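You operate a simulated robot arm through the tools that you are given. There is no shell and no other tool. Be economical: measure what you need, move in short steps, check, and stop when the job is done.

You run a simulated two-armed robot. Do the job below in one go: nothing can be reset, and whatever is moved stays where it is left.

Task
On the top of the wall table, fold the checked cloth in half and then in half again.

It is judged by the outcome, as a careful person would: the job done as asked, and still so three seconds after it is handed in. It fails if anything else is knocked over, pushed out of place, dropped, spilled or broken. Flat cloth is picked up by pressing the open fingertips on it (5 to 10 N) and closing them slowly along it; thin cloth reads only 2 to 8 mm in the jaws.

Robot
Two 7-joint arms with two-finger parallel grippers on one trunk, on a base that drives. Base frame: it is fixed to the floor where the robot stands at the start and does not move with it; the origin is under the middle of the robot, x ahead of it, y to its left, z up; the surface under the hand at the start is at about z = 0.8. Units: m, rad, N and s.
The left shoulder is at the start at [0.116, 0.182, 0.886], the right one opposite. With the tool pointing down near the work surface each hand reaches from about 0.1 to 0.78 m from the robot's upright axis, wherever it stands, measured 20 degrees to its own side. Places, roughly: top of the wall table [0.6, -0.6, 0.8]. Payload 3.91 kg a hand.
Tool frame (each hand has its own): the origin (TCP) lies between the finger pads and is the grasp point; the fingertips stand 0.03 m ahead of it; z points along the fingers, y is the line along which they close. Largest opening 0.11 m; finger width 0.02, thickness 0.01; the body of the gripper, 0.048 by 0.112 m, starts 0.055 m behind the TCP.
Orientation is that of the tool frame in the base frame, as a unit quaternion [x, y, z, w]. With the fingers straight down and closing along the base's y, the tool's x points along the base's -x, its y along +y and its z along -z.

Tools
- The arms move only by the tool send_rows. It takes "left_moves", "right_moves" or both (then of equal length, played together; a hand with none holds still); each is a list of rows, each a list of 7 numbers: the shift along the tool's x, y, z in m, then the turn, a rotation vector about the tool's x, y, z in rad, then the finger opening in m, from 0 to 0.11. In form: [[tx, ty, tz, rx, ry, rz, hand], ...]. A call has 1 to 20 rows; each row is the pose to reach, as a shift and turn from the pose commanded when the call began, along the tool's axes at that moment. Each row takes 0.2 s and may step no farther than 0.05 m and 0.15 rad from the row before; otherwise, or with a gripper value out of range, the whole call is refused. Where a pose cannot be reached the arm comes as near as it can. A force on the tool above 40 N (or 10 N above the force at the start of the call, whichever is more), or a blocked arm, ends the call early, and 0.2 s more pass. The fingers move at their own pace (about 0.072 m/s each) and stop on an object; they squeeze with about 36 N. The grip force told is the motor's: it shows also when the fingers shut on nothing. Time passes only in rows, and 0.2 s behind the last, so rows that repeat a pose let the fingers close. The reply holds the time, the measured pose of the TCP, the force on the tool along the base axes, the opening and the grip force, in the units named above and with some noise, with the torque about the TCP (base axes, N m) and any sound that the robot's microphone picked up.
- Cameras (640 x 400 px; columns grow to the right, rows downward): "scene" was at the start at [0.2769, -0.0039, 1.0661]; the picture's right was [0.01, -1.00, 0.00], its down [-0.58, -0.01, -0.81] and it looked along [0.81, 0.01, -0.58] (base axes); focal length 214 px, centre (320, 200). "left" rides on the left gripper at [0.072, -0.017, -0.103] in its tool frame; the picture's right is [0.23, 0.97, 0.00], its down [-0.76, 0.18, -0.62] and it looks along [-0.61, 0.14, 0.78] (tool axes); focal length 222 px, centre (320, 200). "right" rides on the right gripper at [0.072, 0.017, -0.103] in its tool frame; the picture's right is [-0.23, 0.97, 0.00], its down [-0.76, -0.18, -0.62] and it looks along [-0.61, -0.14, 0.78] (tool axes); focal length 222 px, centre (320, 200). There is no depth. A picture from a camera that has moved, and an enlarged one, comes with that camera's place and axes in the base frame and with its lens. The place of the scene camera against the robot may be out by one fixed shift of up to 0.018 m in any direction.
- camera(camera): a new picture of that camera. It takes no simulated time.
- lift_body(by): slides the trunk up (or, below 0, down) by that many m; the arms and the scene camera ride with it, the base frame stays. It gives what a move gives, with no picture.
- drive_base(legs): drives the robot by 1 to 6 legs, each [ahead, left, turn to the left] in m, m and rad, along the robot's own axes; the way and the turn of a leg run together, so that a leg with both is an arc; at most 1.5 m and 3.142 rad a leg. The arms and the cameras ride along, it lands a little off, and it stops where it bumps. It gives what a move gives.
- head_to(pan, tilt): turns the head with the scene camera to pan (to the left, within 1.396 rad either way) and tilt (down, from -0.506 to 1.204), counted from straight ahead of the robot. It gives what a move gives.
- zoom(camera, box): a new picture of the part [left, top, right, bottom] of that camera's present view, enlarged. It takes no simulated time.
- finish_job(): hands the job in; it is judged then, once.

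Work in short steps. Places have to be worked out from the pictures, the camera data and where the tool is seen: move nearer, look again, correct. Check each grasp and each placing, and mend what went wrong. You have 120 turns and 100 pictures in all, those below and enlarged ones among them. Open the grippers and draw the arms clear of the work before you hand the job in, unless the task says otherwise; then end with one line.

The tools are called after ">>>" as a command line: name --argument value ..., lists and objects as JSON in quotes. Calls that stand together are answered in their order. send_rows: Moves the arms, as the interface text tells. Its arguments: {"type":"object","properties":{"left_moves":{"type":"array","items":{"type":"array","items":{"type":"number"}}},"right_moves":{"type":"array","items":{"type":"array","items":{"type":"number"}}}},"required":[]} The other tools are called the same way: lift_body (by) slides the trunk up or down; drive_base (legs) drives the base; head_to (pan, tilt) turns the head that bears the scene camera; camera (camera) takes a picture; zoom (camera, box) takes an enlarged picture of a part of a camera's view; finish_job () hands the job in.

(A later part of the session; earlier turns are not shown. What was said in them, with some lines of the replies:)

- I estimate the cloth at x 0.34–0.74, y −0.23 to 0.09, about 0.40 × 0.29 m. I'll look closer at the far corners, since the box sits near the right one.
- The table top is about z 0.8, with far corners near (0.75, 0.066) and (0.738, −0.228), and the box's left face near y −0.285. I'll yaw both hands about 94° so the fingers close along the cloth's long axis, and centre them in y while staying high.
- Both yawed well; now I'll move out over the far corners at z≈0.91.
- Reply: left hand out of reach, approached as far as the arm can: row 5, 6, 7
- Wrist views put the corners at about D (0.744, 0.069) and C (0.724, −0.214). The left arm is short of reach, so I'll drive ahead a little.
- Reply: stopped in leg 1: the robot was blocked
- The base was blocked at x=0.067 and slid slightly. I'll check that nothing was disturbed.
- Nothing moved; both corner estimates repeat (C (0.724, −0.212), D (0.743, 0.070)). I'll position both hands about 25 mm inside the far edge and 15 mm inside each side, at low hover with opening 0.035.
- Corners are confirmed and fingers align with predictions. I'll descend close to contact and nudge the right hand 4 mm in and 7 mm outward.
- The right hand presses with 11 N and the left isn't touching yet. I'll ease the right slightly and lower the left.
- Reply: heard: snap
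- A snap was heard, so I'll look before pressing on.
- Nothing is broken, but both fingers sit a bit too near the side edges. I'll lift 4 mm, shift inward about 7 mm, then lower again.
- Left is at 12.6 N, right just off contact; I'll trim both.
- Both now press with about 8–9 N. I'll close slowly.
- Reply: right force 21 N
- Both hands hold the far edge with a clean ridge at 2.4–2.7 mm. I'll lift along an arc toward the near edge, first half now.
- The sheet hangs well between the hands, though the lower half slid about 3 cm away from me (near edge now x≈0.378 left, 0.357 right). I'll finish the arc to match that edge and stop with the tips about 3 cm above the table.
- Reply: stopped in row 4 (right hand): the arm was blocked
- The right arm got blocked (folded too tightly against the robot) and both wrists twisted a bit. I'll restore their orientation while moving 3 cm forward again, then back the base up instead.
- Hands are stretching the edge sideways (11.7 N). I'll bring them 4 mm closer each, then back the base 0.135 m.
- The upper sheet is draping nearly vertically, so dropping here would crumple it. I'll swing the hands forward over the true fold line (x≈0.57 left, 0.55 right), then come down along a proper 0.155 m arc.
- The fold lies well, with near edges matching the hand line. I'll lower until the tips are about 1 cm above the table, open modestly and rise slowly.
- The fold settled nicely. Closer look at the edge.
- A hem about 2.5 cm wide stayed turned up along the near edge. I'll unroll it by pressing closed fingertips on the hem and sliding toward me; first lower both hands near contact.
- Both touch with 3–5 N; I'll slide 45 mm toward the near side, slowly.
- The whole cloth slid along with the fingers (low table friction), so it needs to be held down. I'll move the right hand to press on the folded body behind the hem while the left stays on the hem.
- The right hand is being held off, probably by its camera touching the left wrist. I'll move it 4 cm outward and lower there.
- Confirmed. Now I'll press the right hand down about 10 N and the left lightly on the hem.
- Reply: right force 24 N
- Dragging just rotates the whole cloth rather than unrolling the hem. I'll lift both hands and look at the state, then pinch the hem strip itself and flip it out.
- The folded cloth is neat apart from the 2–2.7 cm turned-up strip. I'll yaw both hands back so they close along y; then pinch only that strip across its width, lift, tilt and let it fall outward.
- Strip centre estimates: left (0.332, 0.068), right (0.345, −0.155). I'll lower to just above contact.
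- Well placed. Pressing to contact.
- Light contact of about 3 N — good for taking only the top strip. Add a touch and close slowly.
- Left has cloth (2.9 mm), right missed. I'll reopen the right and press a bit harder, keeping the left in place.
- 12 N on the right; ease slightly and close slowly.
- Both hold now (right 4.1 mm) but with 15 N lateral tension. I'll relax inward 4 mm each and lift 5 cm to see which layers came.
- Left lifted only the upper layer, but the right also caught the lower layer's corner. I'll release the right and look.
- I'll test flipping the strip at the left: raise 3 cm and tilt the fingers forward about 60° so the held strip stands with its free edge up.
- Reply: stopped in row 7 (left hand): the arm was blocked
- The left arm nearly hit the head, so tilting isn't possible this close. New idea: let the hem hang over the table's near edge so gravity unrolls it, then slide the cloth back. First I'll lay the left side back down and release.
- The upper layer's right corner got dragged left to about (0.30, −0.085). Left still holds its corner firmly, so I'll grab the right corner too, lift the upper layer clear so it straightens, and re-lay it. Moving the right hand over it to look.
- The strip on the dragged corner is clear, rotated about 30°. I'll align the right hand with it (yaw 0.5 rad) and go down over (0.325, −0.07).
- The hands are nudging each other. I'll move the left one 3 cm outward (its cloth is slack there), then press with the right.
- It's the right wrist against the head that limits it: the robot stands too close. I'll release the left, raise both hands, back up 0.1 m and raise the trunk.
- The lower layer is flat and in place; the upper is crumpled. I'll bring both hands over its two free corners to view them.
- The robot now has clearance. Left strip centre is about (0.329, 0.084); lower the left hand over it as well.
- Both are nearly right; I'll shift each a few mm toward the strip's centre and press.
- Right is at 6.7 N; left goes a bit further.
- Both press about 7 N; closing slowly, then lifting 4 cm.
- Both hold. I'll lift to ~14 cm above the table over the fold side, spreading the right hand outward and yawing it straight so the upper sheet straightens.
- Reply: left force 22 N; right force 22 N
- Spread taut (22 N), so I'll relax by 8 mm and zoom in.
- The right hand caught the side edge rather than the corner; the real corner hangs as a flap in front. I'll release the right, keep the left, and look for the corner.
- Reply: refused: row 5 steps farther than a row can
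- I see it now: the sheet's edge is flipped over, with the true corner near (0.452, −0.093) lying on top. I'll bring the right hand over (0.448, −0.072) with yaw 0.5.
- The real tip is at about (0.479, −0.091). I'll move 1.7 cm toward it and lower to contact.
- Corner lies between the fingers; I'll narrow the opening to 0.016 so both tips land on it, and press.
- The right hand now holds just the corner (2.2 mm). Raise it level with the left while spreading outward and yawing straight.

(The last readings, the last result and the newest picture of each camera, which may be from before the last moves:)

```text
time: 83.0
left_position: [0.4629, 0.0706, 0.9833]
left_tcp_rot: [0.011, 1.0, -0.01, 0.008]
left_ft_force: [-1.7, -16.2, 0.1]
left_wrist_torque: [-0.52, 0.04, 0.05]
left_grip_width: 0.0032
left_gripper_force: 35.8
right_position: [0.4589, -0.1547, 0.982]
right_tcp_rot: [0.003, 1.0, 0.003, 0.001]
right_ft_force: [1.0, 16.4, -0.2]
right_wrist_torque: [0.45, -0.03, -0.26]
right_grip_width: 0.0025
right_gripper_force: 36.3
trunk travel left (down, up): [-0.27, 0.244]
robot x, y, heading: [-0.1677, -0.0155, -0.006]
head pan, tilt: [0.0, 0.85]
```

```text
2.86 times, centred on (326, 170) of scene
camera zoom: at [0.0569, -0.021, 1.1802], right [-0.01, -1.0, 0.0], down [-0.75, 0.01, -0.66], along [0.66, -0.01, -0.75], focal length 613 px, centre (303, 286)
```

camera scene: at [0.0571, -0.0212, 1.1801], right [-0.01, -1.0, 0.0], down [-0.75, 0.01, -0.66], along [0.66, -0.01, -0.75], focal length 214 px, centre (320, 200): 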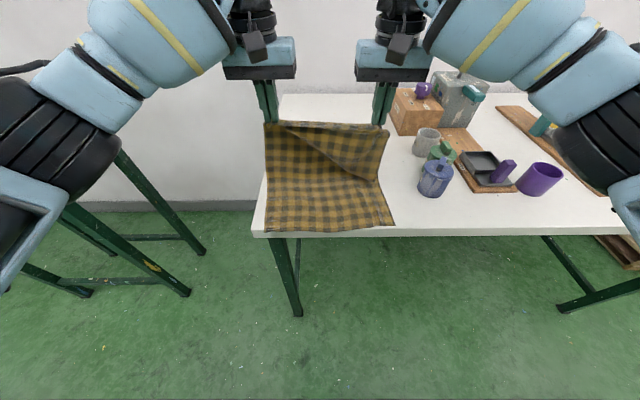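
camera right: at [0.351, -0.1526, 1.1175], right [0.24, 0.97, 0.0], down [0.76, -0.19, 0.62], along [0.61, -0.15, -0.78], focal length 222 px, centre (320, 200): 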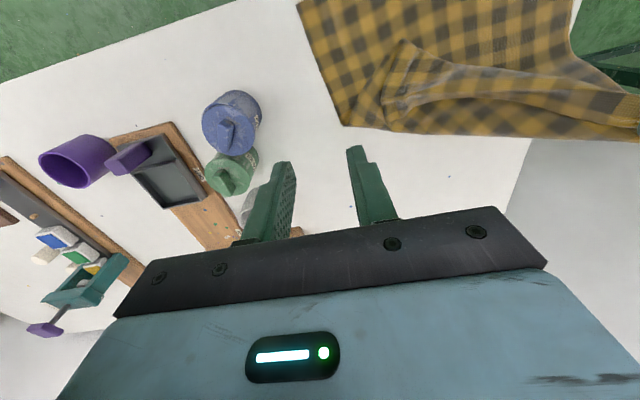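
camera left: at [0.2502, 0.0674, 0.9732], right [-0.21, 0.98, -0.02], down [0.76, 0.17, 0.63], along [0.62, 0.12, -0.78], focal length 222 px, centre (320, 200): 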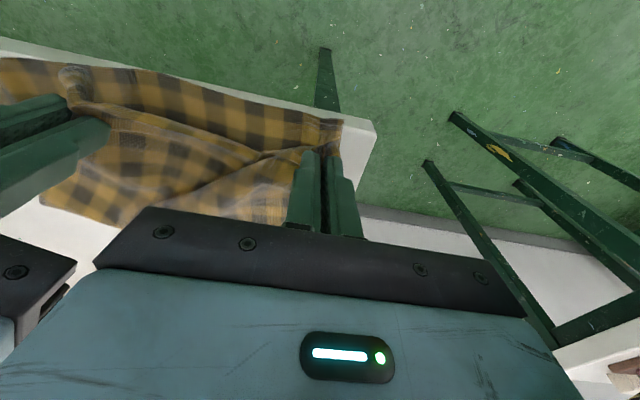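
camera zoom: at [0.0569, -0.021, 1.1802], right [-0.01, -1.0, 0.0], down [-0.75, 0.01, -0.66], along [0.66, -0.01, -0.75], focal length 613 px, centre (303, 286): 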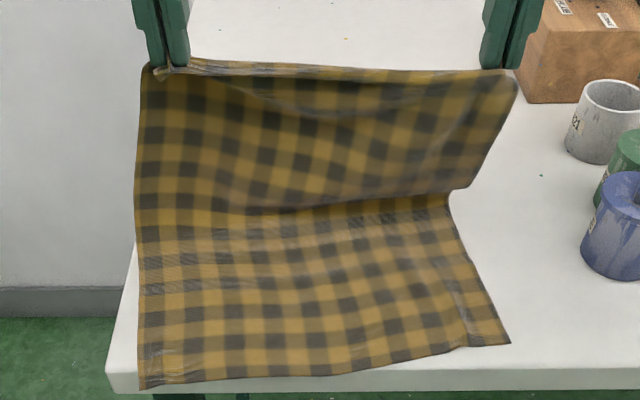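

The upper layer now hangs cleanly with a straight free edge. I'll lay it down along an arc onto the lower layer, tilting the fingers forward up to 0.7 rad so the edge stands up rather than turning under.

>>> send_rows --left_moves '[[0.032, -0.003, -0.0114, 0, -0.07, 0, 0], [0.0537, -0.003, -0.0026, 0, -0.14, 0, 0], [0.0741, -0.003, 0.0086, 0, -0.21, 0, 0], [0.0931, -0.003, 0.0221, 0, -0.28, 0, 0], [0.1103, -0.003, 0.0377, 0, -0.35, 0, 0], [0.1255, -0.003, 0.0552, 0, -0.42, 0, 0], [0.1386, -0.003, 0.0744, 0, -0.49, 0, 0], [0.1493, -0.003, 0.0949, 0, -0.56, 0, 0], [0.1575, -0.003, 0.1164, 0, -0.63, 0, 0], [0.1626, -0.003, 0.1358, 0, -0.7, 0, 0]]' --right_moves '[[-0.007, 0.003, -0.0114, 0, -0.07, 0, 0], [0.0147, 0.003, -0.0026, 0, -0.14, 0, 0], [0.0351, 0.003, 0.0086, 0, -0.21, 0, 0], [0.0541, 0.003, 0.0221, 0, -0.28, 0, 0], [0.0713, 0.003, 0.0377, 0, -0.35, 0, 0], [0.0865, 0.003, 0.0552, 0, -0.42, 0, 0], [0.0996, 0.003, 0.0744, 0, -0.49, 0, 0], [0.1103, 0.003, 0.0949, 0, -0.56, 0, 0], [0.1185, 0.003, 0.1164, 0, -0.63, 0, 0], [0.1236, 0.003, 0.1358, 0, -0.7, 0, 0]]'

>>> zoom --camera "scene" --box '[214, 130, 438, 270]'

```text
time: 85.2
left_position: [0.3024, 0.0722, 0.8471]
left_tcp_rot: [0.007, 0.937, -0.011, 0.35]
left_ft_force: [1.6, -14.5, -0.1]
left_wrist_torque: [-0.37, -0.04, -0.24]
left_grip_width: 0.0031
left_gripper_force: 36.3
right_position: [0.336, -0.153, 0.8473]
right_tcp_rot: [0.007, 0.939, -0.001, 0.344]
right_ft_force: [-2.1, 13.6, 0.9]
right_wrist_torque: [0.44, 0.06, 0.08]
right_grip_width: 0.0026
right_gripper_force: 36.2
trunk travel left (down, up): [-0.27, 0.244]
robot x, y, heading: [-0.1647, -0.0127, -0.008]
head pan, tilt: [0.0, 0.85]
```

```text
2.86 times, centred on (326, 200) of scene
camera zoom: at [0.0568, -0.0208, 1.1802], right [-0.01, -1.0, 0.0], down [-0.75, 0.01, -0.66], along [0.66, -0.01, -0.75], focal length 613 px, centre (303, 200)
```

zoom: 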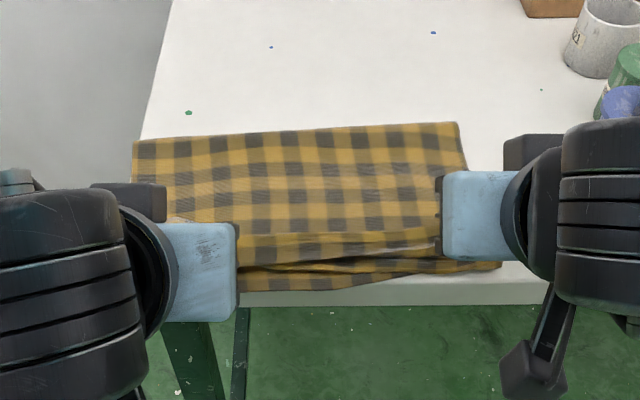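

It's landing well. I'll relax the sideways tension, tilt a bit more, release and withdraw along the fingers.

>>> send_rows --left_moves '[[0.002, -0.004, 0.002, 0, -0.1, 0, 0], [0.004, -0.005, 0.004, 0, -0.2, 0, 0], [0.004, -0.005, 0.004, 0, -0.3, 0, 0], [0.004, -0.005, 0.004, 0, -0.3, 0, 0.01], [0.004, -0.005, 0.004, 0, -0.3, 0, 0.025], [0.004, -0.005, 0.004, 0, -0.3, 0, 0.03], [0.002, -0.005, -0.016, 0, -0.3, 0, 0.03], [0, -0.005, -0.04, 0, -0.3, 0, 0.03], [-0.01, -0.005, -0.07, 0, -0.25, 0, 0.03]]' --right_moves '[[0.004, 0.004, 0.002, 0, -0.1, 0, 0], [0.008, 0.005, 0.004, 0, -0.2, 0, 0], [0.01, 0.005, 0.004, 0, -0.3, 0, 0], [0.01, 0.005, 0.004, 0, -0.3, 0, 0.01], [0.01, 0.005, 0.004, 0, -0.3, 0, 0.025], [0.01, 0.005, 0.004, 0, -0.3, 0, 0.03], [0.008, 0.005, -0.016, 0, -0.3, 0, 0.03], [0, 0.005, -0.04, 0, -0.3, 0, 0.03], [-0.01, 0.005, -0.07, 0, -0.25, 0, 0.03]]'

>>> zoom --camera "scene" --box '[214, 130, 438, 270]'

```text
time: 87.2
left_position: [0.269, 0.0655, 0.9064]
left_tcp_rot: [0.003, 0.886, -0.005, 0.463]
left_ft_force: [-0.4, 0.3, 0.4]
left_wrist_torque: [0.02, -0.04, 0.0]
left_grip_width: 0.0301
left_gripper_force: 0.0
left hand out of reach, approached as far as the arm can: row 9
right_position: [0.2995, -0.1489, 0.907]
right_tcp_rot: [0.006, 0.889, -0.002, 0.459]
right_ft_force: [0.5, -0.8, 0.3]
right_wrist_torque: [0.02, 0.01, -0.03]
right_grip_width: 0.0297
right_gripper_force: 0.1
trunk travel left (down, up): [-0.27, 0.244]
robot x, y, heading: [-0.1677, -0.0124, -0.015]
head pan, tilt: [0.0, 0.85]
```

```text
2.86 times, centred on (326, 200) of scene
camera zoom: at [0.0563, -0.0216, 1.1803], right [-0.01, -1.0, 0.0], down [-0.75, 0.01, -0.66], along [0.66, -0.01, -0.75], focal length 613 px, centre (303, 200)
```

zoom: 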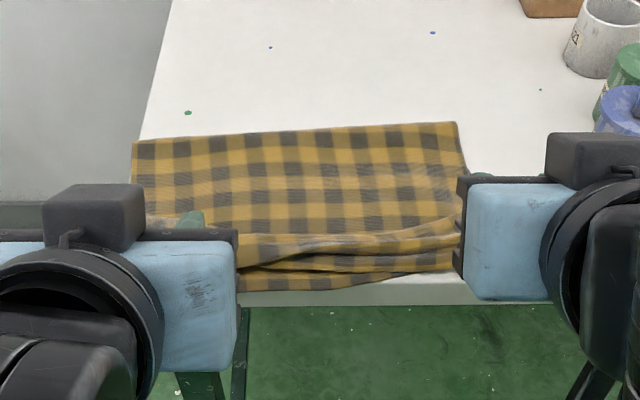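

I'll bring the hands up, spread and upright, then view.

>>> send_rows --left_moves '[[-0.015, 0.005, -0.01, 0, 0.1, 0, 0.03], [-0.03, 0.015, -0.02, 0, 0.2, 0, 0.03], [-0.045, 0.025, -0.03, 0, 0.32, 0, 0.03], [-0.06, 0.035, -0.04, 0, 0.44, 0, 0.03], [-0.075, 0.045, -0.05, 0, 0.56, 0, 0.03], [-0.09, 0.055, -0.06, 0, 0.68, 0, 0.03], [-0.098, 0.06, -0.069, 0, 0.8, 0, 0.03], [-0.098, 0.06, -0.069, 0, 0.93, 0, 0.03]]' --right_moves '[[-0.015, -0.005, -0.01, 0, 0.1, 0, 0.03], [-0.03, -0.015, -0.02, 0, 0.2, 0, 0.03], [-0.045, -0.025, -0.03, 0, 0.32, 0, 0.03], [-0.06, -0.035, -0.04, 0, 0.44, 0, 0.03], [-0.075, -0.045, -0.05, 0, 0.56, 0, 0.03], [-0.09, -0.055, -0.06, 0, 0.68, 0, 0.03], [-0.098, -0.06, -0.069, 0, 0.8, 0, 0.03], [-0.098, -0.06, -0.069, 0, 0.93, 0, 0.03]]'

>>> zoom --camera "scene" --box '[230, 150, 422, 270]'

```text
time: 88.0
left_position: [0.323, 0.1108, 0.8326]
left_tcp_rot: [0.01, 0.942, 0.044, 0.333]
left_ft_force: [-2.8, -1.3, 15.5]
left_wrist_torque: [-0.3, -0.04, -0.07]
left_grip_width: 0.0296
left_gripper_force: 0.0
left hand out of reach, approached as far as the arm can: row 1, 2, 3, 4
right_position: [0.2998, -0.1745, 0.9617]
right_tcp_rot: [0.008, 0.953, -0.003, 0.304]
right_ft_force: [-1.0, 0.1, 0.6]
right_wrist_torque: [0.02, 0.0, 0.0]
right_grip_width: 0.0302
right_gripper_force: 0.0
trunk travel left (down, up): [-0.27, 0.244]
robot x, y, heading: [-0.1658, -0.0171, -0.01]
head pan, tilt: [0.0, 0.85]
stopped in row 4 (left hand): the force on the tool passed its limit at 68 N (the readings are from after the stop); the commanded pose is now the measured one
```

```text
3.33 times, centred on (326, 210) of scene
camera zoom: at [0.0567, -0.0209, 1.1803], right [-0.01, -1.0, 0.0], down [-0.75, 0.01, -0.66], along [0.66, -0.01, -0.75], focal length 715 px, centre (300, 167)
```

zoom: 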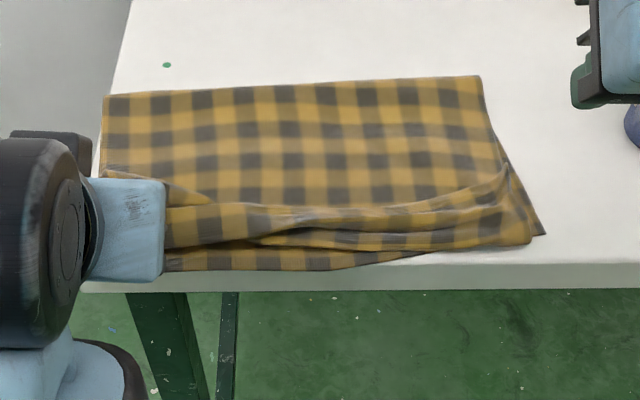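

The left arm hit a joint limit and dipped onto the table. I'll raise it straight up and forward first, then upright it.

>>> send_rows --left_moves '[[-0.012, 0, -0.015, 0, 0, 0, 0.03], [-0.03, 0.005, -0.03, 0, 0, 0, 0.03], [-0.05, 0.01, -0.04, 0, 0, 0, 0.03], [-0.075, 0.02, -0.04, 0, 0.1, 0, 0.03], [-0.1, 0.03, -0.04, 0, 0.2, 0, 0.03], [-0.11, 0.04, -0.045, 0, 0.32, 0, 0.03], [-0.11, 0.04, -0.045, 0, 0.45, 0, 0.03], [-0.11, 0.04, -0.045, 0, 0.57, 0, 0.03], [-0.11, 0.04, -0.045, 0, 0.67, 0, 0.03]]' --right_moves '[[0, -0.005, -0.01, 0, 0.05, 0, 0.03], [-0.01, -0.01, -0.02, 0, 0.1, 0, 0.03], [-0.02, -0.015, -0.02, 0, 0.18, 0, 0.03], [-0.03, -0.02, -0.02, 0, 0.25, 0, 0.03], [-0.04, -0.03, -0.02, 0, 0.32, 0, 0.03], [-0.04, -0.03, -0.02, 0, 0.4, 0, 0.03], [-0.04, -0.03, -0.02, 0, 0.48, 0, 0.03], [-0.04, -0.03, -0.02, 0, 0.55, 0, 0.03], [-0.04, -0.03, -0.02, 0, 0.61, 0, 0.03]]'

>>> zoom --camera "scene" --box '[230, 150, 422, 270]'

```text
time: 90.2
left_position: [0.5218, 0.1925, 0.9232]
left_tcp_rot: [-0.035, 0.998, 0.051, -0.011]
left_ft_force: [0.7, -0.9, -0.4]
left_wrist_torque: [0.01, 0.03, 0.0]
left_grip_width: 0.0303
left_gripper_force: 0.1
left hand out of reach, approached as far as the arm can: row 2, 3, 4, 5, 6, 7, 8, 9
right_position: [0.3223, -0.2028, 1.0017]
right_tcp_rot: [0.007, 1.0, 0.0, 0.003]
right_ft_force: [0.3, -0.7, 0.2]
right_wrist_torque: [-0.01, -0.01, 0.02]
right_grip_width: 0.0301
right_gripper_force: 0.1
trunk travel left (down, up): [-0.27, 0.244]
robot x, y, heading: [-0.1653, -0.0145, -0.01]
head pan, tilt: [0.0, 0.85]
stopped in row 9 (left hand): the arm was blocked; the commanded pose is now the measured one
```

```text
3.33 times, centred on (326, 210) of scene
camera zoom: at [0.0575, -0.0204, 1.18], right [-0.01, -1.0, 0.0], down [-0.75, 0.01, -0.66], along [0.66, -0.01, -0.75], focal length 715 px, centre (300, 167)
```

zoom: 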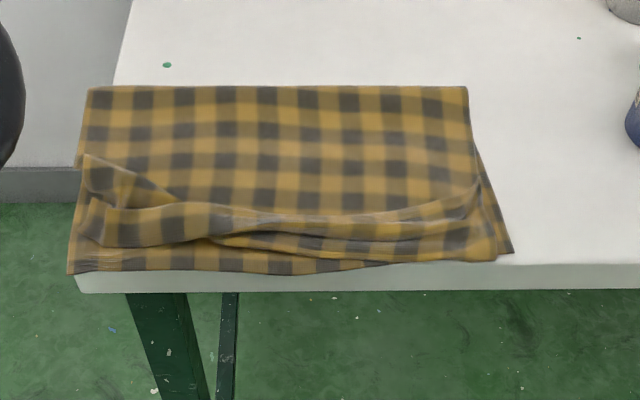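

The near edge is bunched with a turned-up strip again. I'll use gravity: press both hands on the cloth's middle and slide it so the strip hangs over the table's edge. First bring both hands above the middle.

>>> send_rows --left_moves '[[0.02, -0.028, 0.0, 0.02, -0.005, 0.017, 0.03], [0.04, -0.056, 0.01, 0.04, -0.01, 0.034, 0.03], [0.06, -0.084, 0.02, 0.06, -0.014, 0.05, 0.03], [0.08, -0.112, 0.035, 0.08, -0.018, 0.067, 0.03], [0.1, -0.14, 0.05, 0.102, -0.023, 0.084, 0.03]]' --right_moves '[[-0.0196, 0.0206, 0.02, 0, 0, 0, 0.03], [-0.0392, 0.0412, 0.045, 0, 0, 0, 0.03], [-0.0588, 0.0618, 0.07, 0, 0, 0, 0.03], [-0.0784, 0.0824, 0.1, 0, 0, 0, 0.03], [-0.098, 0.103, 0.13, 0, 0, 0, 0.03]]'

```text
time: 91.6
left_position: [0.5069, 0.0592, 0.8438]
left_tcp_rot: [-0.014, 1.0, 0.004, 0.004]
left_ft_force: [0.0, 0.1, 0.1]
left_wrist_torque: [-0.02, 0.02, -0.01]
left_grip_width: 0.03
left_gripper_force: 0.0
left hand out of reach, approached as far as the arm can: row 1, 2, 3, 4, 5
right_position: [0.4205, -0.1028, 0.87]
right_tcp_rot: [0.008, 1.0, 0.0, 0.003]
right_ft_force: [-0.3, -0.2, 0.3]
right_wrist_torque: [0.01, 0.02, -0.03]
right_grip_width: 0.03
right_gripper_force: 0.0
trunk travel left (down, up): [-0.27, 0.244]
robot x, y, heading: [-0.1646, -0.0146, -0.011]
head pan, tilt: [0.0, 0.85]
stopped in row 5 (left hand): the arm was blocked; the commanded pose is now the measured one
```

The left arm is in an awkward elbow posture. I'll lift it high and outward to let it recover.

>>> send_rows --left_moves '[[0, 0, -0.03, 0, 0, 0, 0.03], [0, 0.01, -0.07, 0, 0, 0, 0.03], [0, 0.03, -0.11, 0, 0, 0, 0.03], [0, 0.05, -0.15, 0, 0, 0, 0.03], [0, 0.08, -0.19, 0, 0, 0, 0.03], [0.02, 0.1, -0.22, 0, 0, 0, 0.03], [0.06, 0.1, -0.24, 0, 0, 0, 0.03], [0.1, 0.1, -0.26, 0, 0, 0, 0.03], [0.14, 0.1, -0.27, 0, 0, 0, 0.03]]'

```text
time: 92.8
left_position: [0.507, 0.1576, 0.8859]
left_tcp_rot: [-0.044, 0.994, 0.008, -0.103]
left_ft_force: [0.5, -0.3, -0.3]
left_wrist_torque: [0.01, 0.01, 0.0]
left_grip_width: 0.0301
left_gripper_force: 0.0
left hand out of reach, approached as far as the arm can: row 1, 2, 3, 4, 5
right_position: [0.421, -0.1039, 0.87]
right_tcp_rot: [0.008, 1.0, 0.0, 0.002]
right_ft_force: [0.0, -0.2, 0.2]
right_wrist_torque: [0.0, 0.01, 0.01]
right_grip_width: 0.0302
right_gripper_force: 0.1
trunk travel left (down, up): [-0.27, 0.244]
robot x, y, heading: [-0.1662, -0.014, -0.01]
head pan, tilt: [0.0, 0.85]
stopped in row 5 (left hand): the arm was blocked; the commanded pose is now the measured one
```

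I'll look at the left arm to see what blocks it.

>>> head_to --pan 0.5 --tilt 0.6

>>> camera --camera "scene"

```text
time: 93.7
left_position: [0.508, 0.1566, 0.8857]
left_tcp_rot: [-0.043, 0.994, 0.008, -0.103]
left_ft_force: [-0.2, -0.3, -0.2]
left_wrist_torque: [0.02, 0.0, 0.01]
left_grip_width: 0.0299
left_gripper_force: 0.1
right_position: [0.4217, -0.1029, 0.8703]
right_tcp_rot: [0.008, 1.0, 0.0, 0.004]
right_ft_force: [0.6, 0.6, 0.2]
right_wrist_torque: [0.0, 0.0, 0.02]
right_grip_width: 0.0302
right_gripper_force: 0.0
trunk travel left (down, up): [-0.27, 0.244]
robot x, y, heading: [-0.1668, -0.014, -0.008]
head pan, tilt: [0.499, 0.6]
```

```text
12 pictures are left
camera scene: at [0.057, 0.0215, 1.201], right [0.47, -0.88, 0.0], down [-0.5, -0.26, -0.82], along [0.73, 0.39, -0.57], focal length 214 px, centre (320, 200)
```

scene: 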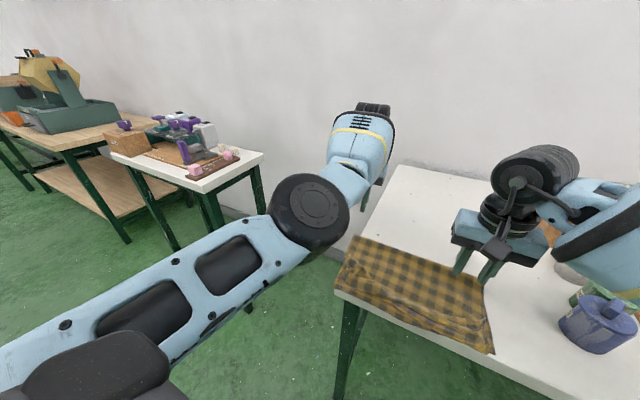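

The left elbow has dropped beside the table edge. I'll move that hand outward to the left off the table, then up.

>>> send_rows --left_moves '[[0, 0.03, -0.005, 0, 0, 0, 0.03], [0, 0.06, -0.01, 0, 0, 0, 0.03], [0, 0.09, -0.015, 0, 0, 0, 0.03], [0, 0.12, -0.03, 0, 0, 0, 0.03], [0, 0.13, -0.06, 0, 0, 0, 0.03], [0, 0.13, -0.1, 0, 0, 0, 0.03], [0, 0.13, -0.14, 0, 0, 0, 0.03], [0, 0.13, -0.18, 0, 0, 0, 0.03]]'

```text
time: 95.5
left_position: [0.4813, 0.2859, 1.0325]
left_tcp_rot: [-0.043, 0.994, 0.009, -0.103]
left_ft_force: [0.2, -0.2, 0.5]
left_wrist_torque: [0.04, 0.01, -0.02]
left_grip_width: 0.0301
left_gripper_force: 0.2
left hand out of reach, approached as far as the arm can: row 6, 7, 8
right_position: [0.4213, -0.1051, 0.871]
right_tcp_rot: [0.007, 1.0, 0.0, 0.003]
right_ft_force: [0.8, 0.1, -1.0]
right_wrist_torque: [0.03, -0.02, -0.01]
right_grip_width: 0.03
right_gripper_force: 0.0
trunk travel left (down, up): [-0.27, 0.244]
robot x, y, heading: [-0.1695, -0.0147, -0.008]
head pan, tilt: [0.499, 0.6]
```

Recovering. Now retract toward the robot and upright the hand.

>>> send_rows --left_moves '[[0.02, -0.01, 0, 0.003, -0.035, 0.017, 0.03], [0.045, -0.02, 0, 0.006, -0.07, 0.033, 0.03], [0.07, -0.035, 0, 0.009, -0.1, 0.05, 0.03], [0.095, -0.05, 0, 0.012, -0.14, 0.067, 0.03], [0.12, -0.07, 0, 0.015, -0.17, 0.083, 0.03], [0.14, -0.09, 0, 0.017, -0.207, 0.1, 0.03]]'

```text
time: 97.1
left_position: [0.4519, 0.2591, 1.0611]
left_tcp_rot: [-0.029, 0.999, -0.033, -0.006]
left_ft_force: [-1.2, -0.2, 0.5]
left_wrist_torque: [0.01, 0.06, 0.01]
left_grip_width: 0.0299
left_gripper_force: 0.1
left hand out of reach, approached as far as the arm can: row 3, 4, 5, 6
right_position: [0.4206, -0.1034, 0.8702]
right_tcp_rot: [0.008, 1.0, 0.0, 0.004]
right_ft_force: [0.8, -0.2, -0.4]
right_wrist_torque: [-0.02, 0.01, -0.03]
right_grip_width: 0.0302
right_gripper_force: 0.1
trunk travel left (down, up): [-0.27, 0.244]
robot x, y, heading: [-0.1647, -0.0178, -0.011]
head pan, tilt: [0.499, 0.6]
stopped in row 6 (left hand): the arm was blocked; the commanded pose is now the measured one
```

Still restricted; I'll try raising it high first, then retracting.

>>> send_rows --left_moves '[[0, 0.02, -0.04, 0, 0, 0, 0.03], [0, 0.04, -0.08, 0, 0, 0, 0.03], [0, 0.06, -0.12, 0, 0, 0, 0.03], [0.02, 0.08, -0.16, 0, 0, 0, 0.03], [0.05, 0.09, -0.19, 0, 0, 0, 0.03], [0.09, 0.09, -0.21, 0, 0, 0, 0.03], [0.13, 0.08, -0.21, 0, 0, 0, 0.03], [0.17, 0.06, -0.2, 0, 0, 0, 0.03]]'

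>>> camera --camera "scene"

```text
time: 99.1
left_position: [0.3041, 0.3746, 1.1732]
left_tcp_rot: [-0.05, 0.997, -0.056, 0.002]
left_ft_force: [0.3, 0.9, -0.4]
left_wrist_torque: [-0.04, 0.0, 0.0]
left_grip_width: 0.03
left_gripper_force: 0.1
left hand out of reach, approached as far as the arm can: row 3, 4, 5, 6, 7, 8
right_position: [0.4216, -0.1046, 0.8702]
right_tcp_rot: [0.006, 1.0, 0.001, 0.003]
right_ft_force: [-0.1, -0.7, 0.4]
right_wrist_torque: [0.03, -0.01, 0.0]
right_grip_width: 0.0297
right_gripper_force: 0.0
trunk travel left (down, up): [-0.27, 0.244]
robot x, y, heading: [-0.166, -0.0133, -0.01]
head pan, tilt: [0.499, 0.6]
stopped in row 8 (left hand): the arm was blocked; the commanded pose is now the measured one
```

```text
11 pictures are left
camera scene: at [0.0566, 0.0208, 1.2012], right [0.47, -0.88, 0.0], down [-0.5, -0.26, -0.83], along [0.73, 0.39, -0.56], focal length 214 px, centre (320, 200)
```

scene: 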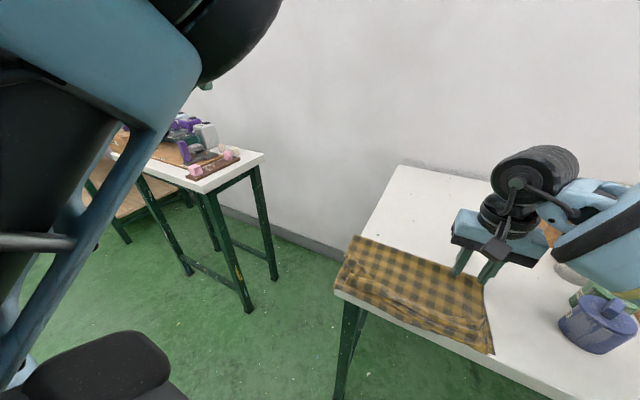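

The left arm has come free. I'll bring it to its nominal ready pose.

>>> send_rows --left_moves '[[0, -0.03, 0.015, 0, 0, 0.02, 0.03], [0, -0.06, 0.03, 0, 0, 0.04, 0.03], [0, -0.09, 0.045, 0, 0, 0.06, 0.03], [0, -0.12, 0.06, 0, 0, 0.08, 0.03], [0, -0.15, 0.08, 0, 0, 0.1, 0.03], [0, -0.18, 0.1, 0, 0, 0.11, 0.03], [0, -0.21, 0.12, 0, 0, 0.11, 0.03]]'

```text
time: 100.9
left_position: [0.4484, 0.2404, 1.0954]
left_tcp_rot: [-0.032, 0.996, -0.084, 0.001]
left_ft_force: [-0.4, 0.1, -0.5]
left_wrist_torque: [-0.01, -0.01, 0.0]
left_grip_width: 0.0299
left_gripper_force: 0.0
left hand out of reach, approached as far as the arm can: row 2, 3, 4, 5, 6, 7
right_position: [0.4204, -0.102, 0.8699]
right_tcp_rot: [0.007, 1.0, -0.001, 0.003]
right_ft_force: [0.7, 0.4, 0.0]
right_wrist_torque: [0.01, 0.0, -0.01]
right_grip_width: 0.0301
right_gripper_force: 0.1
trunk travel left (down, up): [-0.27, 0.244]
robot x, y, heading: [-0.165, -0.0167, -0.011]
head pan, tilt: [0.499, 0.6]
stopped in row 7 (left hand): the arm was blocked; the commanded pose is now the measured one
```

I'll leave the left arm parked clear for now and use the right: widen its fingers, press on the cloth's centre and slide it 5 cm toward the table edge so the hem hangs over.

>>> send_rows --right_moves '[[0.007, 0.02, 0, 0, 0, 0, 0.06], [0.014, 0.04, 0, 0, 0, 0, 0.1], [0.018, 0.064, 0.01, 0, 0, 0, 0.1], [0.018, 0.064, 0.025, 0, 0, 0, 0.1], [0.018, 0.064, 0.033, 0, 0, 0, 0.1], [0.018, 0.064, 0.0355, 0, 0, 0, 0.1], [0.018, 0.064, 0.0365, 0, 0, 0, 0.1]]'

```text
time: 102.5
left_position: [0.4486, 0.2382, 1.0959]
left_tcp_rot: [-0.032, 0.996, -0.083, 0.001]
left_ft_force: [-1.1, 0.0, -1.1]
left_wrist_torque: [0.01, 0.03, 0.01]
left_grip_width: 0.0298
left_gripper_force: 0.1
right_position: [0.4037, -0.0386, 0.8336]
right_tcp_rot: [0.007, 1.0, 0.0, 0.004]
right_ft_force: [-0.4, 0.2, 0.6]
right_wrist_torque: [-0.05, 0.01, 0.0]
right_grip_width: 0.1002
right_gripper_force: 0.1
trunk travel left (down, up): [-0.27, 0.244]
robot x, y, heading: [-0.1637, -0.0119, -0.01]
head pan, tilt: [0.499, 0.6]
```

>>> send_rows --right_moves '[[0, 0, 0.001, 0, 0, 0, 0.1], [0, 0, 0.0018, 0, 0, 0, 0.1], [0.006, 0, 0.0018, 0, 0, 0, 0.1], [0.012, 0, 0.0018, 0, 0, 0, 0.1], [0.018, 0, 0.0018, 0, 0, 0, 0.1], [0.024, 0, 0.0018, 0, 0, 0, 0.1], [0.03, 0, 0.0018, 0, 0, 0, 0.1], [0.036, 0, 0.0018, 0, 0, 0, 0.1], [0.042, 0, 0.0018, 0, 0, 0, 0.1], [0.048, 0, 0.0018, 0, 0, 0, 0.1]]'

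>>> head_to --pan 0.0 --tilt 0.85

>>> zoom --camera "scene" --box '[230, 150, 422, 270]'

```text
time: 104.7
left_position: [0.449, 0.2384, 1.0956]
left_tcp_rot: [-0.032, 0.996, -0.084, 0.002]
left_ft_force: [0.2, -0.1, -0.1]
left_wrist_torque: [-0.01, -0.03, 0.01]
left_grip_width: 0.0301
left_gripper_force: 0.2
right_position: [0.3549, -0.0377, 0.833]
right_tcp_rot: [0.007, 1.0, 0.0, 0.002]
right_ft_force: [0.8, -0.2, 2.3]
right_wrist_torque: [-0.05, -0.04, -0.01]
right_grip_width: 0.1002
right_gripper_force: 0.0
trunk travel left (down, up): [-0.27, 0.244]
robot x, y, heading: [-0.1695, -0.0095, -0.01]
head pan, tilt: [0.499, 0.6]
```

```text
time: 105.6
left_position: [0.4489, 0.2377, 1.0924]
left_tcp_rot: [-0.032, 0.996, -0.084, -0.001]
left_ft_force: [-0.4, 1.5, 0.6]
left_wrist_torque: [0.02, -0.02, -0.01]
left_grip_width: 0.03
left_gripper_force: 0.3
right_position: [0.3561, -0.0377, 0.8317]
right_tcp_rot: [0.008, 1.0, 0.0, 0.003]
right_ft_force: [0.4, 0.0, 1.5]
right_wrist_torque: [-0.03, -0.02, 0.0]
right_grip_width: 0.0998
right_gripper_force: 0.1
trunk travel left (down, up): [-0.27, 0.244]
robot x, y, heading: [-0.1687, -0.0143, -0.008]
head pan, tilt: [0.0, 0.85]
```

```text
3.33 times, centred on (326, 210) of scene
camera zoom: at [0.06, -0.0076, 1.1867], right [0.14, -0.99, 0.0], down [-0.69, -0.1, -0.72], along [0.71, 0.1, -0.7], focal length 715 px, centre (300, 167)
```

zoom: 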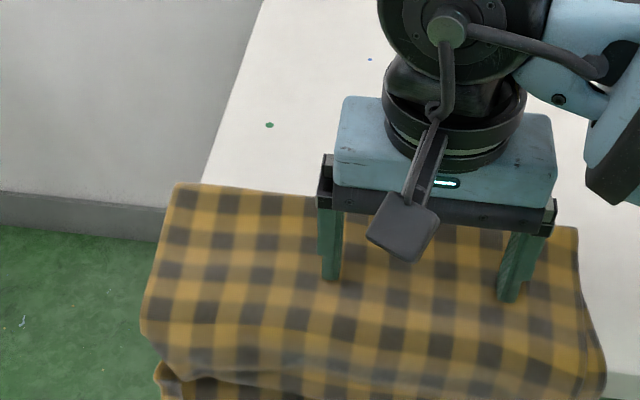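

The cloth drapes neatly over the edge now. One look at the hanging part.

>>> zoom --camera "scene" --box '[250, 220, 442, 340]'

```text
3.33 times, centred on (346, 280) of scene
camera zoom: at [0.06, -0.0076, 1.1867], right [0.14, -0.99, 0.0], down [-0.69, -0.1, -0.72], along [0.71, 0.1, -0.7], focal length 715 px, centre (233, -67)
```

zoom: 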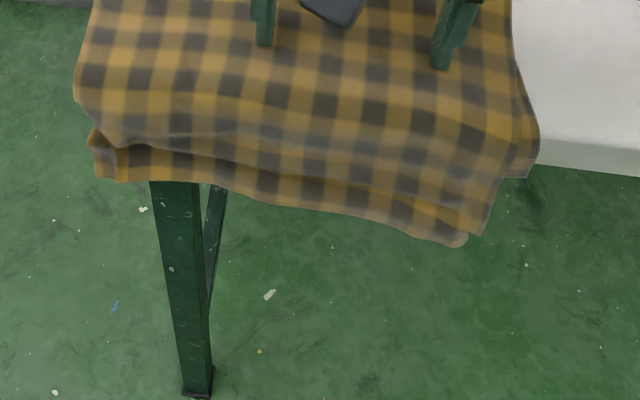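

The hem has unrolled: both layers hang flat, edges within about 1.5 cm. Now slide the whole cloth back onto the table by 12 cm and slightly right.

>>> send_rows --right_moves '[[0, 0, 0.0008, 0, 0, 0, 0.1], [0, 0, 0.0014, 0, 0, 0, 0.1], [-0.008, -0.002, 0.0014, 0, 0, 0, 0.1], [-0.016, -0.004, 0.0014, 0, 0, 0, 0.1], [-0.024, -0.006, 0.0014, 0, 0, 0, 0.1], [-0.032, -0.008, 0.0014, 0, 0, 0, 0.1], [-0.04, -0.01, 0.0014, 0, 0, 0, 0.1], [-0.048, -0.012, 0.0014, 0, 0, 0, 0.1], [-0.056, -0.014, 0.0014, 0, 0, 0, 0.1], [-0.064, -0.016, 0.0014, 0, 0, 0, 0.1], [-0.072, -0.018, 0.0014, 0, 0, 0, 0.1], [-0.08, -0.02, 0.0014, 0, 0, 0, 0.1], [-0.088, -0.022, 0.0014, 0, 0, 0, 0.1], [-0.096, -0.024, 0.0014, 0, 0, 0, 0.1], [-0.104, -0.026, 0.0014, 0, 0, 0, 0.1], [-0.112, -0.028, 0.0014, 0, 0, 0, 0.1], [-0.12, -0.03, 0.0014, 0, 0, 0, 0.1]]'

>>> zoom --camera "scene" --box '[230, 130, 454, 270]'

```text
time: 109.2
left_position: [0.4476, 0.2378, 1.0954]
left_tcp_rot: [-0.033, 0.996, -0.084, 0.0]
left_ft_force: [-0.3, -0.1, 0.1]
left_wrist_torque: [-0.01, -0.01, 0.0]
left_grip_width: 0.0302
left_gripper_force: 0.1
right_position: [0.4767, -0.0692, 0.8321]
right_tcp_rot: [0.007, 1.0, 0.0, 0.003]
right_ft_force: [-3.0, -0.7, 9.2]
right_wrist_torque: [-0.11, 0.11, -0.02]
right_grip_width: 0.1
right_gripper_force: 0.1
trunk travel left (down, up): [-0.27, 0.244]
robot x, y, heading: [-0.1664, -0.0117, -0.012]
head pan, tilt: [0.0, 0.85]
```

```text
2.86 times, centred on (342, 200) of scene
camera zoom: at [0.0594, -0.0079, 1.1875], right [0.14, -0.99, 0.0], down [-0.68, -0.09, -0.72], along [0.72, 0.1, -0.69], focal length 613 px, centre (257, 200)
```

zoom: 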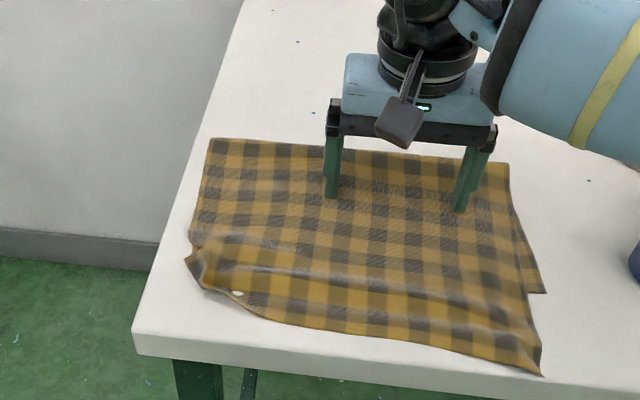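

The cloth is back on the table. Before the second fold I want the left arm working; I'll lift the right hand and try unwinding the left by tilting its fingers forward in free space and retracting.

>>> send_rows --left_moves '[[0, 0, 0, 0, -0.12, 0, 0.03], [0, 0, 0, 0, -0.24, 0, 0.03], [0, 0, 0, 0, -0.36, 0, 0.03], [0, 0, 0, 0, -0.48, 0, 0.03], [0.02, 0, 0, 0, -0.6, 0, 0.03], [0.05, 0, 0, 0, -0.72, 0, 0.03], [0.08, 0, 0, 0, -0.84, 0, 0.03], [0.11, 0, 0, 0, -0.96, 0, 0.03], [0.14, 0, 0, 0, -0.96, 0, 0.03]]' --right_moves '[[0, 0, -0.01, 0, 0, 0, 0.1], [0, 0, -0.03, 0, 0, 0, 0.1], [0, 0, -0.06, 0, 0, 0, 0.08], [0, -0.02, -0.09, 0, 0, 0, 0.05], [0, -0.05, -0.1, 0, 0, 0, 0.035], [0, -0.05, -0.1, 0, 0, 0, 0.035], [0, -0.05, -0.1, 0, 0, 0, 0.035], [0, -0.05, -0.1, 0, 0, 0, 0.035], [0, -0.05, -0.1, 0, 0, 0, 0.035]]'

```text
time: 111.4
left_position: [0.321, 0.448, 1.0362]
left_tcp_rot: [-0.106, 0.88, -0.072, 0.457]
left_ft_force: [1.1, -0.1, -0.1]
left_wrist_torque: [0.04, -0.01, -0.01]
left_grip_width: 0.0302
left_gripper_force: 0.1
left hand out of reach, approached as far as the arm can: row 2, 3, 4, 5, 6, 7, 8, 9
right_position: [0.4743, -0.1194, 0.9282]
right_tcp_rot: [0.008, 1.0, 0.0, 0.003]
right_ft_force: [0.1, -0.5, 0.4]
right_wrist_torque: [0.0, 0.01, 0.02]
right_grip_width: 0.0345
right_gripper_force: 0.1
trunk travel left (down, up): [-0.27, 0.244]
robot x, y, heading: [-0.163, -0.0139, -0.016]
head pan, tilt: [0.0, 0.85]
stopped in row 9 (left hand): the arm was blocked; the commanded pose is now the measured one
```

>>> send_rows --left_moves '[[0, -0.03, -0.01, 0, 0, 0.03, 0.03], [0, -0.06, -0.02, 0, 0, 0.06, 0.03], [0, -0.09, -0.03, 0, 0, 0.09, 0.03], [0, -0.12, -0.04, 0, 0, 0.12, 0.03], [0, -0.15, -0.04, 0, 0, 0.15, 0.03], [0, -0.18, -0.04, 0, 0.1, 0.18, 0.03], [0, -0.21, -0.04, 0, 0.2, 0.2, 0.03]]'

```text
time: 113.2
left_position: [0.3189, 0.4443, 1.0107]
left_tcp_rot: [-0.049, 0.927, -0.052, 0.369]
left_ft_force: [0.3, -0.4, -0.1]
left_wrist_torque: [0.01, 0.01, 0.02]
left_grip_width: 0.0297
left_gripper_force: 0.1
left hand out of reach, approached as far as the arm can: row 1, 2, 3, 4, 5, 6, 7
right_position: [0.4733, -0.1193, 0.9293]
right_tcp_rot: [0.008, 1.0, -0.001, 0.003]
right_ft_force: [0.3, -1.0, -0.5]
right_wrist_torque: [0.01, -0.04, 0.0]
right_grip_width: 0.0349
right_gripper_force: 0.0
trunk travel left (down, up): [-0.27, 0.244]
robot x, y, heading: [-0.1648, -0.0123, -0.014]
head pan, tilt: [0.0, 0.85]
stopped in row 7 (left hand): the arm was blocked; the commanded pose is now the measured one
```

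The left arm stays parked clear of everything; I'll do the second fold with the right hand alone. Moving over the middle of the cloth's right edge to view it.

>>> send_rows --right_moves '[[0.015, -0.02, 0, 0, 0, 0, 0.05], [0.03, -0.04, 0, 0, 0, 0, 0.05], [0.04, -0.055, 0, 0, 0, 0, 0.05]]'

>>> camera --camera "right"

```text
time: 114.0
left_position: [0.3201, 0.4439, 1.0112]
left_tcp_rot: [-0.05, 0.927, -0.051, 0.368]
left_ft_force: [0.2, 0.0, 1.0]
left_wrist_torque: [-0.01, 0.0, 0.02]
left_grip_width: 0.0301
left_gripper_force: 0.0
right_position: [0.4338, -0.1739, 0.9296]
right_tcp_rot: [0.006, 1.0, 0.001, 0.004]
right_ft_force: [0.1, 0.4, 0.5]
right_wrist_torque: [-0.01, -0.01, 0.01]
right_grip_width: 0.0502
right_gripper_force: 0.1
trunk travel left (down, up): [-0.27, 0.244]
robot x, y, heading: [-0.1686, -0.0129, -0.01]
head pan, tilt: [0.0, 0.85]
```

```text
7 pictures are left
camera right: at [0.3589, -0.1561, 1.0313], right [0.24, 0.97, 0.0], down [0.75, -0.19, 0.63], along [0.61, -0.15, -0.78], focal length 222 px, centre (320, 200)
```

right: 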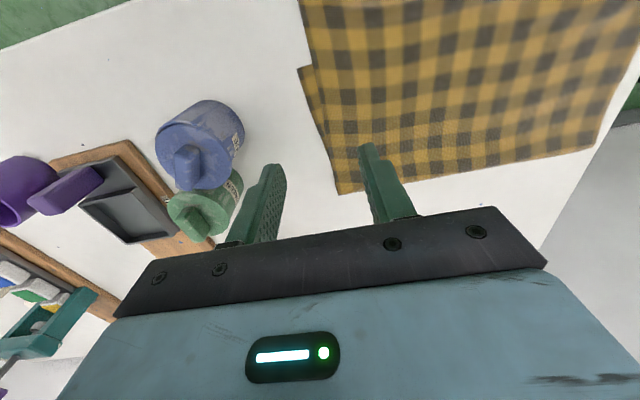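

Right edge is at y≈−0.17 to −0.18. I'll place the outer finger just off the edge on the table and the inner one on the cloth at mid-edge (x 0.435), to gather both layers.

>>> send_rows --right_moves '[[0, 0.01, 0.03, 0, 0, 0, 0.055], [0, 0.01, 0.06, 0, 0, 0, 0.055], [0, 0.01, 0.085, 0, 0, 0, 0.055], [0, 0.01, 0.094, 0, 0, 0, 0.055], [0, 0.01, 0.0965, 0, 0, 0, 0.055], [0, 0.01, 0.0975, 0, 0, 0, 0.055], [0, 0.01, 0.0975, 0, 0, 0, 0.055]]'

```text
time: 115.6
left_position: [0.3186, 0.4443, 1.01]
left_tcp_rot: [-0.049, 0.926, -0.05, 0.37]
left_ft_force: [-0.7, -0.7, 0.3]
left_wrist_torque: [0.0, 0.0, -0.01]
left_grip_width: 0.0301
left_gripper_force: 0.0
right_position: [0.4337, -0.1631, 0.8315]
right_tcp_rot: [0.006, 1.0, 0.001, 0.004]
right_ft_force: [-0.5, 0.5, 1.4]
right_wrist_torque: [0.05, 0.02, 0.01]
right_grip_width: 0.0552
right_gripper_force: 0.5
trunk travel left (down, up): [-0.27, 0.244]
robot x, y, heading: [-0.17, -0.0141, -0.012]
head pan, tilt: [0.0, 0.85]
```

Press about 10 N and close slowly, then lift 4 cm.

>>> send_rows --right_moves '[[0, 0, 0.0006, 0, 0, 0, 0.055], [0, 0, 0.0012, 0, 0, 0, 0.055], [0, 0, 0.0013, 0, 0, 0, 0.049], [0, 0, 0.0013, 0, 0, 0, 0.043], [0, 0, 0.0013, 0, 0, 0, 0.037], [0, 0, 0.0013, 0, 0, 0, 0.031], [0, 0, 0.0013, 0, 0, 0, 0.025], [0, 0, 0.0013, 0, 0, 0, 0.019], [0, 0, 0.0013, 0, 0, 0, 0.014], [0, 0, 0.0013, 0, 0, 0, 0.009], [0, 0, 0.0013, 0, 0, 0, 0.004], [0, 0, 0.0013, 0, 0, 0, 0], [0, 0, 0.0013, 0, 0, 0, 0], [0, 0, -0.01, 0, 0, 0, 0], [0, 0, -0.04, 0, 0, 0, 0]]'

>>> camera --camera "right"

```text
time: 118.8
left_position: [0.3206, 0.4447, 1.009]
left_tcp_rot: [-0.051, 0.927, -0.05, 0.369]
left_ft_force: [0.5, 0.1, -0.4]
left_wrist_torque: [0.0, -0.01, 0.05]
left_grip_width: 0.0302
left_gripper_force: 0.0
right_position: [0.4314, -0.1628, 0.8712]
right_tcp_rot: [0.007, 1.0, 0.0, 0.002]
right_ft_force: [0.0, 1.2, -0.5]
right_wrist_torque: [0.05, -0.01, -0.01]
right_grip_width: 0.0037
right_gripper_force: 36.3
trunk travel left (down, up): [-0.27, 0.244]
robot x, y, heading: [-0.1652, -0.0109, -0.013]
head pan, tilt: [0.0, 0.85]
```

```text
6 pictures are left
camera right: at [0.358, -0.1448, 0.9728], right [0.24, 0.97, 0.0], down [0.76, -0.19, 0.63], along [0.61, -0.15, -0.78], focal length 222 px, centre (320, 200)
```

right: 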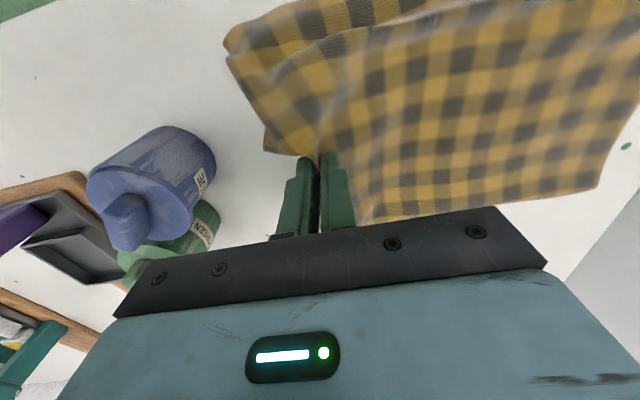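

Both layers are gripped (3.7 mm). Fold across: arc over to the left edge.

>>> send_rows --right_moves '[[0, 0.003, -0.03, 0, 0, 0, 0], [0, 0.0127, -0.045, 0, 0, 0, 0], [0, 0.028, -0.06, 0, 0, 0, 0], [0, 0.046, -0.072, 0, 0, 0, 0], [0, 0.07, -0.08, 0, 0, 0, 0], [0, 0.097, -0.082, 0, 0, 0, 0], [0, 0.125, -0.08, 0, 0, 0, 0], [0, 0.153, -0.075, 0, 0, 0, 0], [0, 0.18, -0.065, 0, 0, 0, 0], [0, 0.204, -0.05, 0, 0, 0, 0], [0, 0.222, -0.032, 0, 0, 0, 0], [0, 0.237, -0.015, 0, 0, 0, 0], [0, 0.247, 0.005, 0, 0, 0, 0], [0, 0.25, 0.022, 0, 0, 0, 0]]'

>>> zoom --camera "scene" --box '[230, 130, 454, 270]'

```text
time: 121.8
left_position: [0.3199, 0.4438, 1.01]
left_tcp_rot: [-0.05, 0.927, -0.05, 0.368]
left_ft_force: [0.7, -1.6, -0.3]
left_wrist_torque: [0.0, 0.02, 0.02]
left_grip_width: 0.0303
left_gripper_force: 0.1
right_position: [0.4496, 0.0679, 0.8522]
right_tcp_rot: [0.026, 1.0, 0.004, 0.004]
right_ft_force: [0.4, 0.2, 0.3]
right_wrist_torque: [0.01, 0.01, 0.0]
right_grip_width: 0.0038
right_gripper_force: 36.4
trunk travel left (down, up): [-0.27, 0.244]
robot x, y, heading: [-0.163, -0.0126, -0.005]
head pan, tilt: [0.0, 0.85]
```

```text
2.86 times, centred on (342, 200) of scene
camera zoom: at [0.0628, -0.0107, 1.1915], right [0.1, -0.99, 0.0], down [-0.65, -0.07, -0.76], along [0.75, 0.08, -0.65], focal length 613 px, centre (257, 200)
```

zoom: 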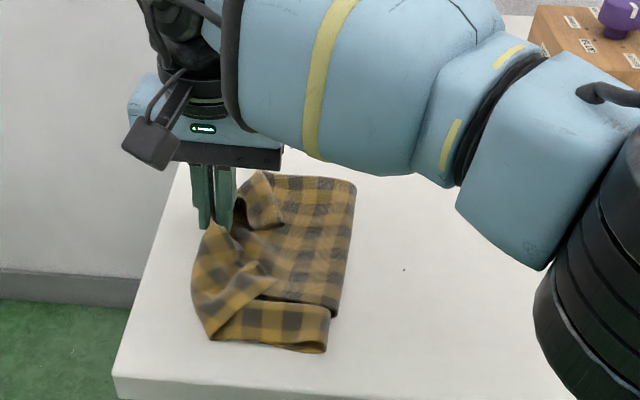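

Nicely folded over; corners need a little tidying. Lower slightly, release, and pull the hand up and away.

>>> send_rows --right_moves '[[0, 0.01, 0.008, 0, 0, 0, 0], [0, 0.012, 0.01, 0, 0, 0, 0.01], [0, 0.012, 0.01, 0, 0, 0, 0.02], [0, 0.012, 0.01, 0, 0, 0, 0.026], [0, 0.012, -0.01, 0, 0, 0, 0.026], [0, 0.012, -0.05, 0, 0, 0, 0.026], [0, 0.0, -0.09, 0, 0, 0, 0.026], [0, -0.04, -0.1, 0, 0, 0, 0.03], [0, -0.08, -0.1, 0, 0, 0, 0.03], [0, -0.12, -0.1, 0, 0, 0, 0.03], [0.0, -0.16, -0.1, 0, 0, 0, 0.03], [0.0, -0.2, -0.1, 0, 0, 0, 0.03]]'

>>> zoom --camera "scene" --box '[230, 140, 422, 260]'

```text
time: 123.4
left_position: [0.3197, 0.4439, 1.008]
left_tcp_rot: [-0.052, 0.928, -0.05, 0.366]
left_ft_force: [0.2, -0.2, -0.4]
left_wrist_torque: [0.0, 0.03, -0.01]
left_grip_width: 0.0301
left_gripper_force: 0.2
right_position: [0.4522, 0.0266, 0.8399]
right_tcp_rot: [0.066, 0.994, 0.002, -0.086]
right_ft_force: [0.4, -0.3, 0.4]
right_wrist_torque: [-0.02, 0.02, -0.02]
right_grip_width: 0.03
right_gripper_force: 0.0
trunk travel left (down, up): [-0.27, 0.244]
robot x, y, heading: [-0.1664, -0.0102, -0.012]
head pan, tilt: [0.0, 0.85]
stopped in row 8 (right hand): the arm was blocked; the commanded pose is now the measured one
```

```text
3.33 times, centred on (326, 200) of scene
camera zoom: at [0.0625, -0.0114, 1.1905], right [0.1, -1.0, 0.0], down [-0.66, -0.06, -0.75], along [0.75, 0.07, -0.66], focal length 715 px, centre (300, 200)
```

zoom: 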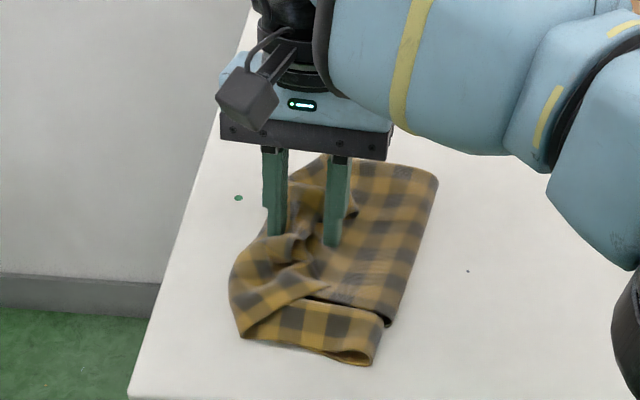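

The arm couldn't rise in that crossed posture. I'll raise the trunk to lift the hand clear instead.

>>> lift_body --by 0.15

>>> send_rows --right_moves '[[0, -0.03, 0, 0, 0, 0, 0.03], [0, -0.06, 0, 0, 0, 0, 0.03], [0, -0.1, 0, 0, 0, 0, 0.03], [0, -0.14, 0, 0, 0, 0, 0.03], [0, -0.18, 0, 0, 0, 0, 0.03], [0, -0.22, 0, 0, 0, 0, 0.03]]'

>>> zoom --camera "scene" --box '[230, 130, 422, 250]'

```text
time: 125.2
left_position: [0.3212, 0.4434, 1.1598]
left_tcp_rot: [-0.048, 0.927, -0.051, 0.368]
left_ft_force: [0.1, 0.7, 0.2]
left_wrist_torque: [-0.03, -0.01, 0.03]
left_grip_width: 0.03
left_gripper_force: 0.1
right_position: [0.4688, -0.0142, 1.0732]
right_tcp_rot: [0.101, 0.995, 0.013, -0.014]
right_ft_force: [0.4, -1.4, -1.1]
right_wrist_torque: [-0.02, 0.03, 0.01]
right_grip_width: 0.0301
right_gripper_force: 0.0
trunk travel left (down, up): [-0.42, 0.094]
robot x, y, heading: [-0.1652, -0.0127, -0.006]
head pan, tilt: [0.0, 0.85]
```

```text
time: 126.6
left_position: [0.3196, 0.4427, 1.1603]
left_tcp_rot: [-0.049, 0.927, -0.05, 0.369]
left_ft_force: [0.0, -0.3, 0.2]
left_wrist_torque: [0.03, 0.01, 0.0]
left_grip_width: 0.0301
left_gripper_force: 0.1
right_position: [0.4198, -0.1907, 1.0702]
right_tcp_rot: [0.063, 0.998, 0.005, -0.012]
right_ft_force: [0.0, 0.0, -0.9]
right_wrist_torque: [0.02, 0.0, 0.0]
right_grip_width: 0.03
right_gripper_force: 0.2
trunk travel left (down, up): [-0.42, 0.094]
robot x, y, heading: [-0.1672, -0.013, -0.009]
head pan, tilt: [0.0, 0.85]
```

```text
3.33 times, centred on (326, 190) of scene
camera zoom: at [0.0076, -0.0211, 1.3385], right [-0.01, -1.0, 0.0], down [-0.75, 0.01, -0.66], along [0.66, -0.01, -0.75], focal length 715 px, centre (300, 233)
```

zoom: 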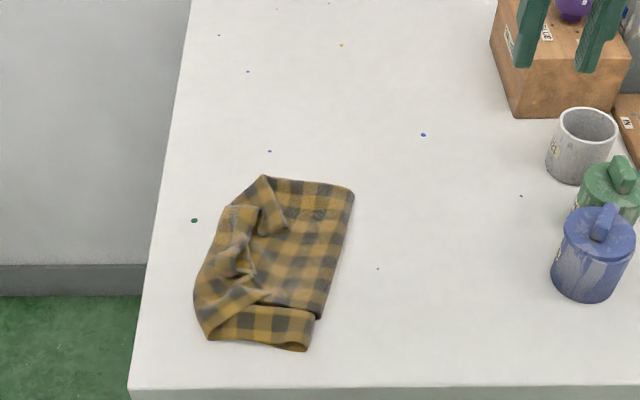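

The cloth lies as a packet of about 0.21 × 0.14 m, roughly a quarter of its original size. The other items look undisturbed in the last picture, and both hands are open and clear, so I'll hand it in.

>>> finish_job

```text
The job is handed in.
```

I folded the checked cloth in half and then in half again, but the packet is not neat: its left side is rumpled, and the first fold's edges were up to about 5 cm out of line on the right. It lies on the wall table at about 0.21 × 0.14 m, close to a quarter of its original size. The left arm hit the table top once with 68 N and then jammed, so I made the second fold with the right hand alone; nothing else looked disturbed in the last picture.
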